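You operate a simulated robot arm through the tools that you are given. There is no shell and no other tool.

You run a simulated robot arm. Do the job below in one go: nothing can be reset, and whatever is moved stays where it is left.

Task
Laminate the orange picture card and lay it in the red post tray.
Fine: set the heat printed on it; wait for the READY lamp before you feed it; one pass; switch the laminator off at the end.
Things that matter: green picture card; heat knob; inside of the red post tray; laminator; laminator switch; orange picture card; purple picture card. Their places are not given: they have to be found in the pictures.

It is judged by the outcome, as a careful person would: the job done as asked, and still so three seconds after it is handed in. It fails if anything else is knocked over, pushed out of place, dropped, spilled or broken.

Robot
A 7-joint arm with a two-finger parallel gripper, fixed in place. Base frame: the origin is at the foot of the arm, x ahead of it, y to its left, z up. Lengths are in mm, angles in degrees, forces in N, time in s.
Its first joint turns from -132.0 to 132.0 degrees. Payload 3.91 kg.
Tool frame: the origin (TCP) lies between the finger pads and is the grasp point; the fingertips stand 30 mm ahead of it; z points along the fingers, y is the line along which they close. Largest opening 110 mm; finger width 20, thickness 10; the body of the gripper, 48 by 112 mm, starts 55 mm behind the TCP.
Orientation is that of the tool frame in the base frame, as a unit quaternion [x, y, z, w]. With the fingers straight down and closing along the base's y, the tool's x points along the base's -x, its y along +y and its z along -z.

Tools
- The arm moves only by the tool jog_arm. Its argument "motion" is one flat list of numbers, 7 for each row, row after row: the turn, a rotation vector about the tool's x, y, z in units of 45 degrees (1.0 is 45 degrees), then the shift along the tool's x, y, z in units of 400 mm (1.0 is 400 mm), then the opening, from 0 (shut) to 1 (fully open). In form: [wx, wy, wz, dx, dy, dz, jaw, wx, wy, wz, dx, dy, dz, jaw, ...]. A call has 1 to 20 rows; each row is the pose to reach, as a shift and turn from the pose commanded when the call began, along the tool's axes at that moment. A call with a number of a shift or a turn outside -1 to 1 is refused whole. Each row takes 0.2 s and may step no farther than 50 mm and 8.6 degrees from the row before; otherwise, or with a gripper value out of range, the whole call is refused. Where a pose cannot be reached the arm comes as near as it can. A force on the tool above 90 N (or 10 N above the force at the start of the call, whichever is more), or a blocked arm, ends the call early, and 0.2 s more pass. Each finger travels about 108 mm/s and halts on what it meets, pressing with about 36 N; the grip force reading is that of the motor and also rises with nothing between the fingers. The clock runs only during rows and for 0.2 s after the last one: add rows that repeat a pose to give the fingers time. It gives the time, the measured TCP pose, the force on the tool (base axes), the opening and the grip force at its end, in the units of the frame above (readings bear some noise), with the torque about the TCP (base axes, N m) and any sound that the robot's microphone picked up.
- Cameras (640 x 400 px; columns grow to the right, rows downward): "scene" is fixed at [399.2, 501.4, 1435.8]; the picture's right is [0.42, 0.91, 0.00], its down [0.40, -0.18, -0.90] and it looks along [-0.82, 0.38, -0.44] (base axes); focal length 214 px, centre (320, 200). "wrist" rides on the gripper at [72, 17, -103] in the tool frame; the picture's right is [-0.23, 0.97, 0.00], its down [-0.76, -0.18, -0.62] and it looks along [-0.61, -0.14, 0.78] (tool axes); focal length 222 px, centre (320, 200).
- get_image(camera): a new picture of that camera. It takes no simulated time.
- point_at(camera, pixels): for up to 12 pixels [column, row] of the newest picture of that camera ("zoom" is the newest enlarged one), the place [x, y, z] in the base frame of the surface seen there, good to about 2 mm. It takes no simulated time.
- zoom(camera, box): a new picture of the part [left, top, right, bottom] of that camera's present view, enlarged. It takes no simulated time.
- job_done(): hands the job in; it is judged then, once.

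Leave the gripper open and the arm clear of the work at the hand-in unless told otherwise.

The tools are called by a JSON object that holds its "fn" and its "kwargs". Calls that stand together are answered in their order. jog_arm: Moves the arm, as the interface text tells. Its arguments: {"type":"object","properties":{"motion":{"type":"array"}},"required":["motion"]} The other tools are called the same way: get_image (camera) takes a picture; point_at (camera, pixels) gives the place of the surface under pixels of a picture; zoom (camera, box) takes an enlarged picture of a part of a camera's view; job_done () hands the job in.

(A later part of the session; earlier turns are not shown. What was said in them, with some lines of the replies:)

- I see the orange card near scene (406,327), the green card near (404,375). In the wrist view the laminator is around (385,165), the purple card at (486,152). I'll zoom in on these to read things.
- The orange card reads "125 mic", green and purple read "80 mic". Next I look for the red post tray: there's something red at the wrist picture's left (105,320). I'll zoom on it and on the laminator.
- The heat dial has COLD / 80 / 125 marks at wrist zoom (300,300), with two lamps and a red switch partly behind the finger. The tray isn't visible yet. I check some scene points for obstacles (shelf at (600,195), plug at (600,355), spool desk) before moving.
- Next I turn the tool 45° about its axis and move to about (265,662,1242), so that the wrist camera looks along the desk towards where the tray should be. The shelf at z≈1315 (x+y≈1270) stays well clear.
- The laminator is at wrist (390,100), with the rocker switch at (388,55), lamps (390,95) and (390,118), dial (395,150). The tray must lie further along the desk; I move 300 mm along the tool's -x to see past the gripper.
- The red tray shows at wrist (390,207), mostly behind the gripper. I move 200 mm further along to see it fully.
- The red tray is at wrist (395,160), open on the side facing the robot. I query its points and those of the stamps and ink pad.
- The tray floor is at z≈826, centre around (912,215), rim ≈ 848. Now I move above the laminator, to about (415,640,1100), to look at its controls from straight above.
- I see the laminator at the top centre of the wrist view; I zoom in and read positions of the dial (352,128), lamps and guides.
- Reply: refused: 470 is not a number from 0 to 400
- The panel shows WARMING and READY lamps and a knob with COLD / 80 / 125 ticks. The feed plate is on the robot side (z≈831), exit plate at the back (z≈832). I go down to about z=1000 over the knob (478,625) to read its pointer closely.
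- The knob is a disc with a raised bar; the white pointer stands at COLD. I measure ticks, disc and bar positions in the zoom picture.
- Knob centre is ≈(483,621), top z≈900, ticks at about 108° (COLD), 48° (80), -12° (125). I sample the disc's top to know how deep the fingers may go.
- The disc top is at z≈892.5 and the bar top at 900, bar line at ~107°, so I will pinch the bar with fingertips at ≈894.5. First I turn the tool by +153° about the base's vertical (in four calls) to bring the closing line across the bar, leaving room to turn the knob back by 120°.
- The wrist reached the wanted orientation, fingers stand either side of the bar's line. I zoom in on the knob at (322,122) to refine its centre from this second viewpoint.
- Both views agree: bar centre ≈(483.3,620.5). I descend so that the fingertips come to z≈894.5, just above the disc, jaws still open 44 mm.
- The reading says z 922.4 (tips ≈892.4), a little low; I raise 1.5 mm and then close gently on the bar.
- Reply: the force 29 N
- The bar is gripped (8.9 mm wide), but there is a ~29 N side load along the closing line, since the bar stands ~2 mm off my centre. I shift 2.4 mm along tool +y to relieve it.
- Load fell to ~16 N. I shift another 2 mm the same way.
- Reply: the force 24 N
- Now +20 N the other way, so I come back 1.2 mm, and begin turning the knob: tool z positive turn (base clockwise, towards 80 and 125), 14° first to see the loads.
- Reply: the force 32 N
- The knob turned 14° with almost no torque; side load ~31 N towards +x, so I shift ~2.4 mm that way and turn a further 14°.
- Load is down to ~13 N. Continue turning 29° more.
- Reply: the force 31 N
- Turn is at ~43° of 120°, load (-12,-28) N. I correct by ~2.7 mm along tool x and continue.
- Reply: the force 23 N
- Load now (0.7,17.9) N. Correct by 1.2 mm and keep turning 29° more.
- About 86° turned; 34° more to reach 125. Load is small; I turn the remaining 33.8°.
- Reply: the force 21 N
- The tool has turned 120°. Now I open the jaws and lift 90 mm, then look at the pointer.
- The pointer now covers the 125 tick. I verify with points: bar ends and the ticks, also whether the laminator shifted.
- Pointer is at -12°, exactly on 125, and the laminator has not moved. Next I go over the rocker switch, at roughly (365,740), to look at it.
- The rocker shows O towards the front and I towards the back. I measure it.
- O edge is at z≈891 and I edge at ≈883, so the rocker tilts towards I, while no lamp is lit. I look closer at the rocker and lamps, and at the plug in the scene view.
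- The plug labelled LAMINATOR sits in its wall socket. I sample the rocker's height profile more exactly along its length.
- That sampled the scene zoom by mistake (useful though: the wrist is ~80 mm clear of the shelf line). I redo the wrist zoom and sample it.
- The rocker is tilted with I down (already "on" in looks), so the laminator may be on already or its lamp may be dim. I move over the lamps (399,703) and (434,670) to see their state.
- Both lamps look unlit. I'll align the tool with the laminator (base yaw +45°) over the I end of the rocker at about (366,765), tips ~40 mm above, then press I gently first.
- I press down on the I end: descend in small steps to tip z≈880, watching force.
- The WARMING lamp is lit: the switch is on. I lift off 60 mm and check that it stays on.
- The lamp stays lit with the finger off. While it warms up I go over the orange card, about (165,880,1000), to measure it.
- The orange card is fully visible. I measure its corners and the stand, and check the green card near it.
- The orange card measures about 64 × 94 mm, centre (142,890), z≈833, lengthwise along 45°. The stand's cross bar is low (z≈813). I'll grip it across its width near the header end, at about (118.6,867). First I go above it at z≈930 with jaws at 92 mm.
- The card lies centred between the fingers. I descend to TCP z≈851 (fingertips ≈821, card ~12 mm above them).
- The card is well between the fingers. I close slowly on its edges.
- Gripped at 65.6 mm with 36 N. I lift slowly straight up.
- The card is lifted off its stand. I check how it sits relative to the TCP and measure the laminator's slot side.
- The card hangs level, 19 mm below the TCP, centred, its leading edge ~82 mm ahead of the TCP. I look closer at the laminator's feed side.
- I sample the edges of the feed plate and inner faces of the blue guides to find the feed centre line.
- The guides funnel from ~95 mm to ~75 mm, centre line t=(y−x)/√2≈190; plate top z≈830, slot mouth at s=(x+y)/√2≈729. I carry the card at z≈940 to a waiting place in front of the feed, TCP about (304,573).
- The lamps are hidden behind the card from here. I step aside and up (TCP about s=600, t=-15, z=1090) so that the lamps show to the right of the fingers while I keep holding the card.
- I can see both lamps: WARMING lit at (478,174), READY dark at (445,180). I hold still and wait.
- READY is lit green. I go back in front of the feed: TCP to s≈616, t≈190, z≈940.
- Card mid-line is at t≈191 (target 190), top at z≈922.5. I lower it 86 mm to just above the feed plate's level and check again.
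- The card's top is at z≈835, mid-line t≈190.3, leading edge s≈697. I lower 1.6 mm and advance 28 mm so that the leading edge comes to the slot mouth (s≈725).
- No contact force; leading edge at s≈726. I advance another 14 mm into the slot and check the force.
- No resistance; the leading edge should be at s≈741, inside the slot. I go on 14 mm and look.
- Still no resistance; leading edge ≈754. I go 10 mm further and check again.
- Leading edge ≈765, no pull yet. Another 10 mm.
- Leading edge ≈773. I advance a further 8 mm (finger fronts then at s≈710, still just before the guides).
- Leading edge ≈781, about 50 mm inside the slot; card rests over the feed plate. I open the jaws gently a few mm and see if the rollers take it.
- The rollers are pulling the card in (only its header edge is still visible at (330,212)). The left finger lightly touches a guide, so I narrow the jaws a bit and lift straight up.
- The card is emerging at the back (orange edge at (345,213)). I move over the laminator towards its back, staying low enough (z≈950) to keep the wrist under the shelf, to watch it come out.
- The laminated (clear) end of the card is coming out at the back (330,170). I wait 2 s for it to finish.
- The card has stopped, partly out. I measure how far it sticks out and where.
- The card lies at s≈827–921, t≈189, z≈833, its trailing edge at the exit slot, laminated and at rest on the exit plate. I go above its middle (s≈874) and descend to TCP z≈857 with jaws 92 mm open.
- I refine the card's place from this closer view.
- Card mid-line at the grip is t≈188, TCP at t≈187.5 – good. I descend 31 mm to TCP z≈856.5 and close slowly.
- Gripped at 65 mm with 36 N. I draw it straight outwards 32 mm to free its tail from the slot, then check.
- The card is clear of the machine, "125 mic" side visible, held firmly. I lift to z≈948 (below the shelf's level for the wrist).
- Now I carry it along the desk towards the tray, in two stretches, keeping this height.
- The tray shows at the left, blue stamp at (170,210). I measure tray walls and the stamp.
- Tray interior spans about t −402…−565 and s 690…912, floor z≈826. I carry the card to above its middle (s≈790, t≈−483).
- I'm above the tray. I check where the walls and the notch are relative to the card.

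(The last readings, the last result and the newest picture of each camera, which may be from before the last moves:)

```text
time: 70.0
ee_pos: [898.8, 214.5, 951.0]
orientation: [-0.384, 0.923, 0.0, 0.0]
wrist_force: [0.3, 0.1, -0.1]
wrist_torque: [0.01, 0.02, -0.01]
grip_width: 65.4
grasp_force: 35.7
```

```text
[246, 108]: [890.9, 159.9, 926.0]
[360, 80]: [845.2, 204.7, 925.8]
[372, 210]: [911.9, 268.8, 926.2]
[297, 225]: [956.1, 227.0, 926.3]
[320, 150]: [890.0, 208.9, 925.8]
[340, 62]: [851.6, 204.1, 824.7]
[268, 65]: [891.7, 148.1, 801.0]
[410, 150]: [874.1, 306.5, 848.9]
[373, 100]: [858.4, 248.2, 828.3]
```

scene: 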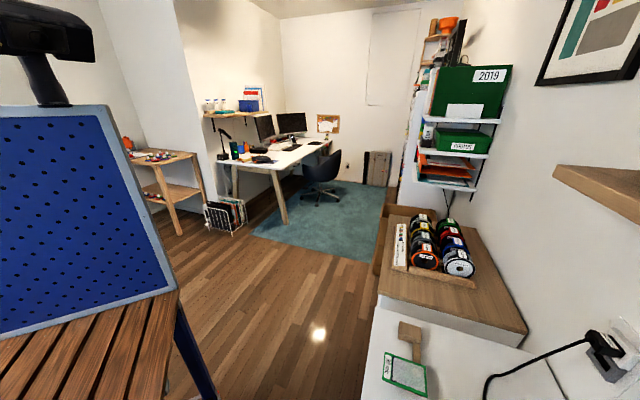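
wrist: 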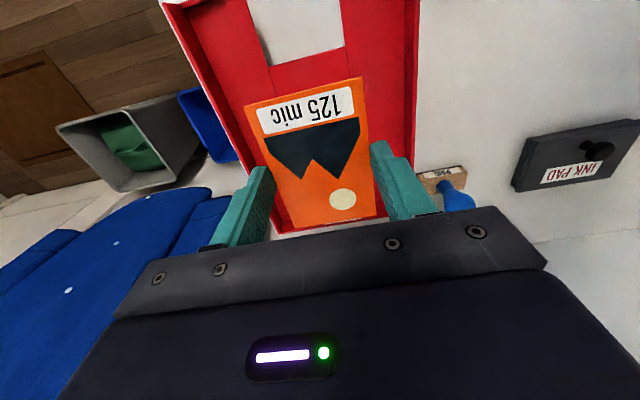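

The card now spans s 742–836 while the floor begins at s≈744 (finger notch before it), so I move 28 mm further in (TCP s≈815) and go down to z≈900.

{"fn": "jog_arm", "kwargs": {"motion": [0, 0, 0, -0.035, 0, 0.04, 0.45, 0, 0, 0, -0.07, 0, 0.09, 0.45, 0, 0, 0, -0.07, 0, 0.1275, 0.45, 0, 0, 0, -0.07, 0, 0.1275, 0.45]}}

{"fn": "get_image", "kwargs": {"camera": "wrist"}}

{"fn": "point_at", "kwargs": {"camera": "wrist", "pixels": [[246, 108], [360, 80], [372, 210], [297, 225], [310, 50], [400, 130], [410, 130], [225, 130], [240, 150]]}}

```text
time: 71.0
ee_pos: [917.2, 235.6, 899.2]
orientation: [-0.383, 0.924, 0.0, 0.0]
wrist_force: [-0.1, 0.4, -0.8]
wrist_torque: [-0.02, 0.03, 0.01]
grip_width: 65.4
grasp_force: 36.3
```

```text
taken
```

wrist: 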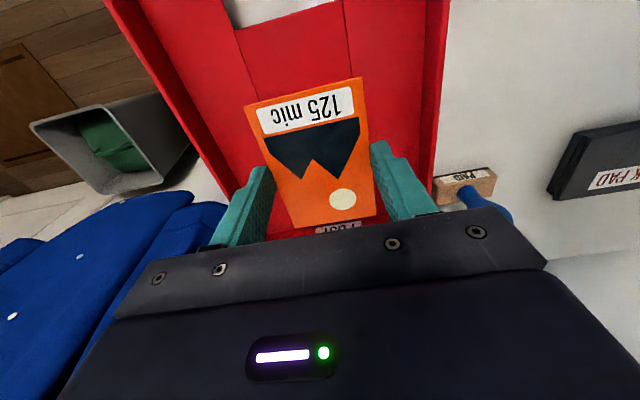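

```text
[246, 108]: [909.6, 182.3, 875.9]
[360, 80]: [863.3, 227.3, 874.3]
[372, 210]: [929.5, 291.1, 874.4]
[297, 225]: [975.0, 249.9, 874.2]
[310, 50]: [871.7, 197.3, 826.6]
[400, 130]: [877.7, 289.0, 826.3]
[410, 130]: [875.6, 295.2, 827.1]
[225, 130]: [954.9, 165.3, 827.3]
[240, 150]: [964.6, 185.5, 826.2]
```

Card spans s 771–865, t −514…−450: well inside. I lower until the fingertips are ≈2 mm above the floor (TCP z≈858).

{"fn": "jog_arm", "kwargs": {"motion": [0, 0, 0, 0, 0, 0.04, 0.45, 0, 0, 0, 0, 0, 0.08, 0.45, 0, 0, 0, 0, 0, 0.1, 0.45, 0, 0, 0, 0, 0, 0.102, 0.45, 0, 0, 0, 0, 0, 0.102, 0.45]}}

{"fn": "get_image", "kwargs": {"camera": "wrist"}}

{"fn": "point_at", "kwargs": {"camera": "wrist", "pixels": [[246, 108], [360, 80], [372, 210], [297, 225], [320, 150]]}}

```text
time: 72.2
ee_pos: [920.0, 235.9, 857.8]
orientation: [-0.383, 0.924, 0.0, 0.001]
wrist_force: [1.0, -0.9, 0.2]
wrist_torque: [0.03, 0.01, 0.01]
grip_width: 65.2
grasp_force: 35.5
```

```text
taken
```

wrist: 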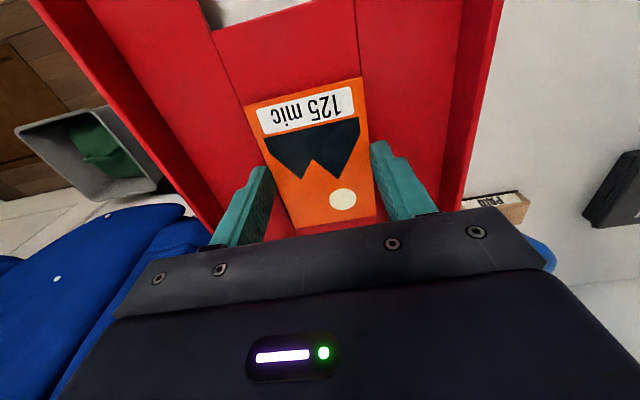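

```text
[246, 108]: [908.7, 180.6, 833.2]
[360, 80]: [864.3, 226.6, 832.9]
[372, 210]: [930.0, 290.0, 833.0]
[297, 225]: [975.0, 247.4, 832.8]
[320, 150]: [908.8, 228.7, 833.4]
```

The card's top is at z≈833, only ~5 mm above the tray floor. I go 1 mm lower and open the jaws gently.

{"fn": "jog_arm", "kwargs": {"motion": [0, 0, 0, 0, 0, 0.003, 0.45, 0, 0, 0, 0, 0, 0.003, 0.6, 0, 0, 0, 0, 0, 0.003, 0.64, 0, 0, 0, 0, 0, 0.003, 0.7, 0, 0, 0, 0, 0, 0.003, 0.76, 0, 0, 0, 0, 0, 0.003, 0.76]}}

{"fn": "get_image", "kwargs": {"camera": "wrist"}}

{"fn": "point_at", "kwargs": {"camera": "wrist", "pixels": [[250, 112], [360, 82], [368, 200], [299, 220], [320, 150]]}}

```text
time: 73.6
ee_pos: [919.4, 235.7, 856.2]
orientation: [-0.383, 0.924, 0.0, -0.001]
wrist_force: [0.1, 1.3, -0.3]
wrist_torque: [0.01, 0.01, -0.03]
grip_width: 83.7
grasp_force: 0.0
```

```text
taken
```

wrist: 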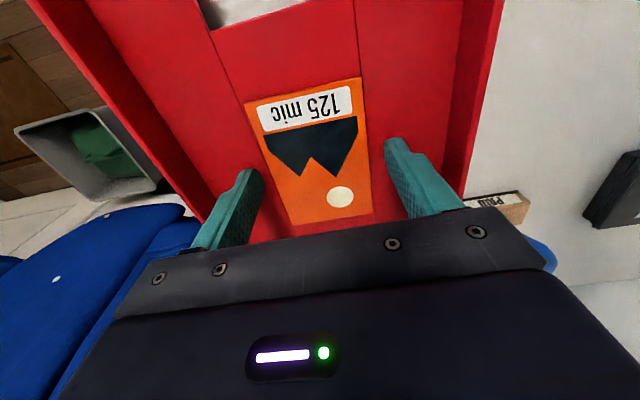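

```text
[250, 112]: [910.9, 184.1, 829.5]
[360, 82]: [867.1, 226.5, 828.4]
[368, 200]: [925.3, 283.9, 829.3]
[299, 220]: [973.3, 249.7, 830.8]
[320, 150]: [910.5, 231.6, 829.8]
```

The card lies flat in the tray (top z≈829). I lift straight up to z≈968.

{"fn": "jog_arm", "kwargs": {"motion": [0, 0, 0, 0, 0, -0.03, 0.76, 0, 0, 0, 0, 0, -0.1, 0.76, 0, 0, 0, 0, 0, -0.19, 0.76, 0, 0, 0, 0, 0, -0.28, 0.76, 0, 0, 0, 0, 0, -0.28, 0.76]}}

{"fn": "get_image", "kwargs": {"camera": "wrist"}}

```text
time: 74.8
ee_pos: [919.3, 236.0, 970.1]
orientation: [-0.384, 0.923, 0.0, 0.0]
wrist_force: [0.2, 0.0, 0.3]
wrist_torque: [-0.01, 0.03, 0.03]
grip_width: 83.9
grasp_force: 0.1
```

```text
taken
```

wrist: 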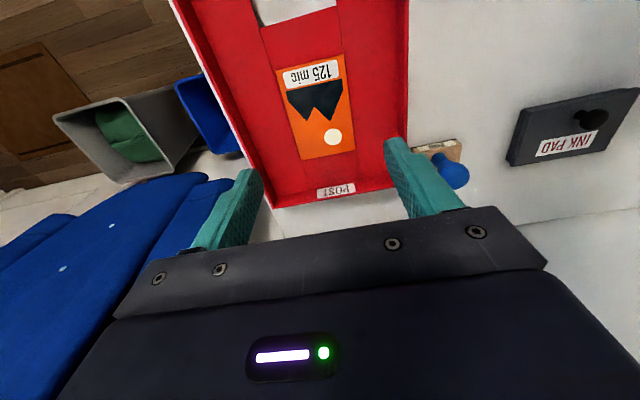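

The laminated card lies inside the POST tray. Now I return to the laminator to switch it off: first stretch back along the desk, closing the jaws.

{"fn": "jog_arm", "kwargs": {"motion": [0, 0, 0, 0.008, 0.106, 0, 0.6, 0, 0, 0, 0.016, 0.212, 0, 0.4, 0, 0, 0, 0.024, 0.318, 0, 0.2, 0, 0, 0, 0.032, 0.424, 0, 0, 0, 0, 0, 0.039, 0.53, 0, 0, 0, 0, 0, 0.047, 0.637, 0, 0, 0, 0, 0, 0.055, 0.743, 0, 0, 0, 0, 0, 0.063, 0.849, 0, 0, 0, 0, 0, 0.071, 0.955, 0, 0]}}

{"fn": "jog_arm", "kwargs": {"motion": [0, 0, 0, 0.008, 0.106, 0, 0, 0, 0, 0, 0.016, 0.212, 0, 0, 0, 0, 0, 0.024, 0.318, 0, 0, 0, 0, 0, 0.032, 0.424, 0, 0, 0, 0, 0, 0.039, 0.53, 0, 0, 0, 0, 0, 0.047, 0.637, 0, 0, 0, 0, 0, 0.055, 0.743, 0, 0, 0, 0, 0, 0.063, 0.849, 0, 0, 0, 0, 0, 0.071, 0.955, 0, 0, 0, 0, 0, 0.071, 0.955, 0, 0]}}

{"fn": "get_image", "kwargs": {"camera": "wrist"}}

{"fn": "zoom", "kwargs": {"camera": "wrist", "box": [250, 60, 390, 160]}}

```text
time: 76.8
ee_pos: [630.0, 485.5, 969.3]
orientation: [-0.382, 0.924, 0.001, 0.0]
wrist_force: [0.2, -1.2, 0.5]
wrist_torque: [0.06, 0.05, -0.04]
grip_width: 0.0
grasp_force: 36.4
```

```text
time: 79.0
ee_pos: [338.7, 736.9, 968.6]
orientation: [-0.384, 0.924, -0.001, -0.001]
wrist_force: [0.0, -0.1, 0.3]
wrist_torque: [0.02, 0.03, -0.04]
grip_width: 0.2
grasp_force: 36.1
```

```text
taken
```

wrist: 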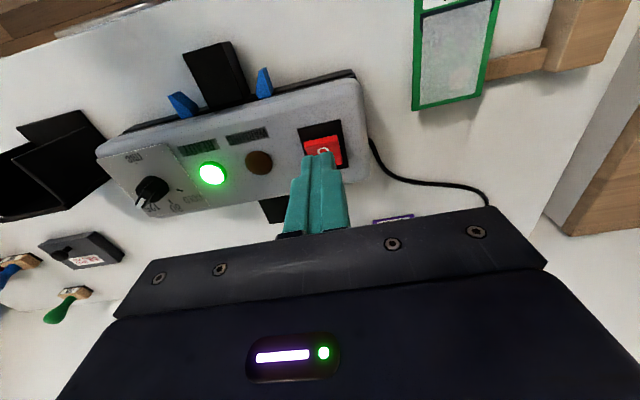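

```text
4.00 times, centred on (320, 110) of wrist
```

zoom: 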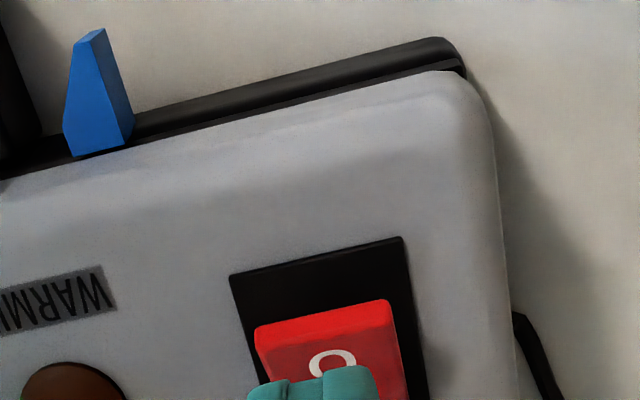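

I measure the O end of the rocker at zoom (330,325).

{"fn": "point_at", "kwargs": {"camera": "zoom", "pixels": [[330, 325], [275, 340], [380, 315], [330, 340], [270, 365], [395, 350], [320, 255], [320, 305]]}}

```text
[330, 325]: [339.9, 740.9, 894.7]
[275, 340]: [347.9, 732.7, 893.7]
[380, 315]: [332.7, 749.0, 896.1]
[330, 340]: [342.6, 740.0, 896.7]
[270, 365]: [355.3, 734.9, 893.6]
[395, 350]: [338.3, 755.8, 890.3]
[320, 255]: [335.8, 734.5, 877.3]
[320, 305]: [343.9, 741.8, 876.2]
```

O end is raised at (340,741), z≈896. I shift 5 mm inwards and press it down in small steps to tip z≈881.

{"fn": "jog_arm", "kwargs": {"motion": [0, 0, 0, -0.0125, 0.002, 0.06, 0, 0, 0, 0, -0.0125, 0.002, 0.1, 0, 0, 0, 0, -0.0125, 0.002, 0.115, 0, 0, 0, 0, -0.0125, 0.002, 0.125, 0, 0, 0, 0, -0.0125, 0.002, 0.135, 0, 0, 0, 0, -0.0125, 0.002, 0.144, 0]}}

{"fn": "get_image", "kwargs": {"camera": "wrist"}}

```text
time: 80.4
ee_pos: [340.1, 739.5, 917.7]
orientation: [-0.384, 0.923, 0.003, 0.003]
wrist_force: [-10.9, -19.0, 82.1]
wrist_torque: [-0.96, 0.49, -0.29]
grip_width: 0.1
grasp_force: 36.0
```

```text
taken
```

wrist: 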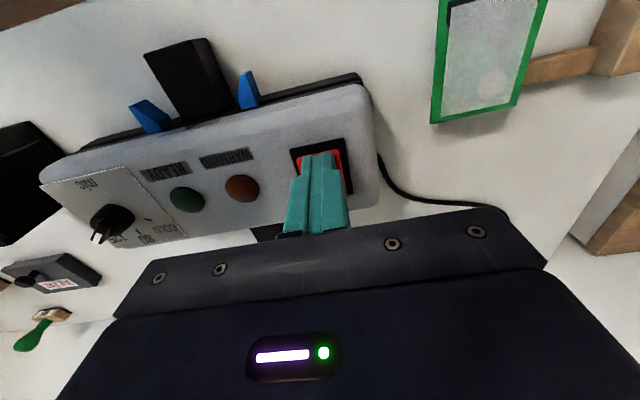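

Both lamps are now dark: the laminator is off. The force is 82 N, so I lift off at once.

{"fn": "jog_arm", "kwargs": {"motion": [0, 0, 0, 0, 0, -0.05, 0, 0, 0, 0, 0, 0, -0.15, 0, 0, 0, 0, 0.1, 0, -0.22, 0.3, 0, 0, 0, 0.2, 0, -0.25, 0.6, 0, 0, 0, 0.2, 0, -0.25, 0.6]}}

{"fn": "get_image", "kwargs": {"camera": "wrist"}}

{"fn": "zoom", "kwargs": {"camera": "wrist", "box": [100, 100, 440, 220]}}

```text
time: 81.6
ee_pos: [285.5, 685.4, 1010.3]
orientation: [-0.384, 0.923, 0.0, 0.0]
wrist_force: [-0.1, -0.8, -0.5]
wrist_torque: [0.03, -0.01, 0.0]
grip_width: 66.1
grasp_force: 0.0
```

```text
taken
```

wrist: 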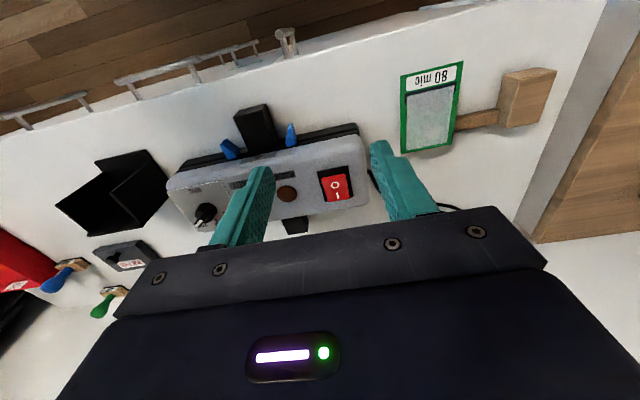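

```text
1.88 times, centred on (270, 160) of wrist
```

zoom: 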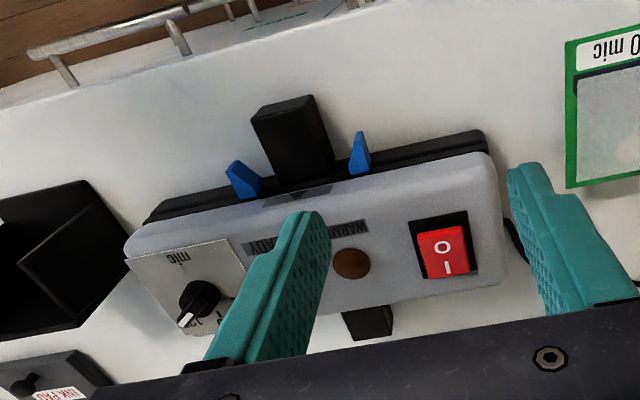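

The rocker is back at O, WARMING dark. I back away and up, jaws open, so READY can be seen too and the arm stands clear.

{"fn": "jog_arm", "kwargs": {"motion": [0, 0, 0, 0.07, 0, -0.07, 0.8, 0, 0, 0, 0.14, 0, -0.14, 1, 0, 0, 0, 0.21, 0, -0.21, 1, 0, 0, 0, 0.28, 0, -0.28, 1, 0, 0, 0, 0.3, 0, -0.35, 1, 0, 0, 0, 0.3, 0, -0.35, 1]}}

{"fn": "get_image", "kwargs": {"camera": "wrist"}}

{"fn": "zoom", "kwargs": {"camera": "wrist", "box": [60, 40, 500, 240]}}

{"fn": "get_image", "kwargs": {"camera": "scene"}}

```text
time: 83.0
ee_pos: [201.9, 599.3, 1150.1]
orientation: [-0.384, 0.924, 0.0, 0.0]
wrist_force: [0.3, 0.2, -0.3]
wrist_torque: [-0.02, -0.04, 0.04]
grip_width: 110.1
grasp_force: 0.0
```

```text
taken
```

wrist: 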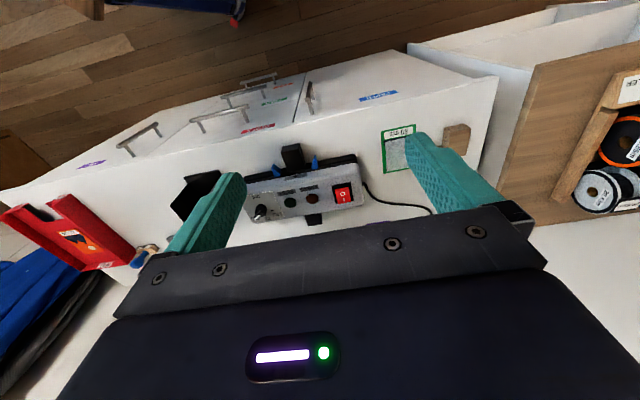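

```text
1.45 times, centred on (280, 140) of wrist
```

zoom: 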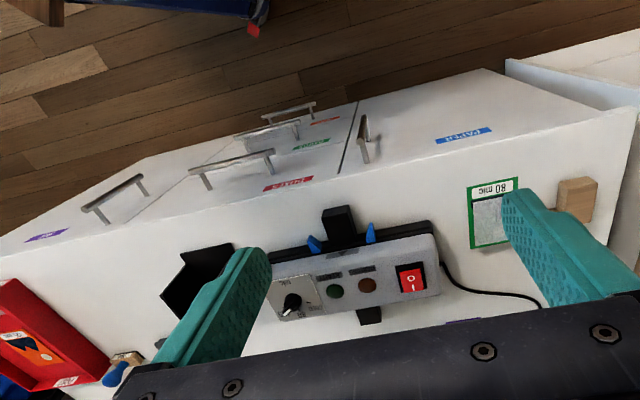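

```text
taken
```

scene: 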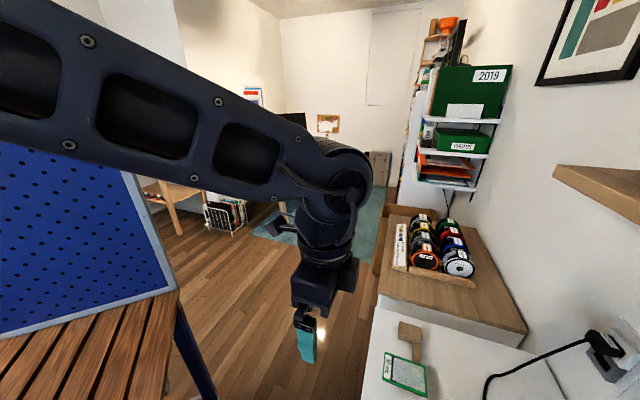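

Both lamps are dark, rocker at O, the card lies in the tray, green and purple cards untouched. One last check of positions of lamps, green card and the card in the tray.

{"fn": "point_at", "kwargs": {"camera": "wrist", "pixels": [[291, 203], [313, 199], [76, 237], [397, 152], [262, 212], [343, 194]]}}

{"fn": "zoom", "kwargs": {"camera": "wrist", "box": [0, 180, 160, 280]}}

```text
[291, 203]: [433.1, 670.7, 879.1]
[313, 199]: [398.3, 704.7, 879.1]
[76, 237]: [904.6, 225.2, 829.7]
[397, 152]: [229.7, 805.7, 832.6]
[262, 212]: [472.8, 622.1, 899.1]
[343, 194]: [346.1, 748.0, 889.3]
```

```text
4.00 times, centred on (80, 230) of wrist
```

zoom: 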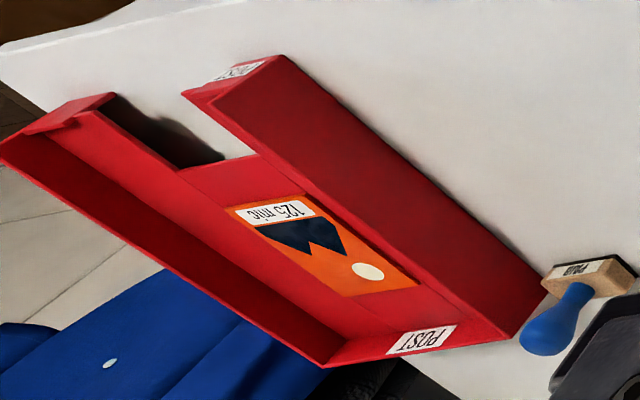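

The lamps are where they were before (434,670) and (399,704), so the laminator has not moved. The laminated orange card lies flat in the red POST tray, the machine is off, the gripper is open and the arm is clear. I hand the job in.

{"fn": "job_done", "kwargs": {}}

```text
The job is handed in.
```

The orange card is laminated and lying flat in the red post tray, and the laminator is switched off.

- **Heat:** the card is marked 125 mic, so I turned the knob from COLD to 125. The pointer sat on the 125 mark when I checked it.
- **Feed:** I switched the laminator on and waited until the green READY lamp was lit before feeding the card. It made one pass and came out at the back.
- **Switch-off:** I pressed O after the card was in the tray, and both lamps went dark. That press reached about 82 N, but the laminator did not move.
- **Everything else:** the laminator and green card measured where they were at the start. I saw nothing knocked over or displaced. While the card was feeding, one finger lightly touched a feed guide, with no visible effect.

The gripper is open and the arm is clear of the desk.
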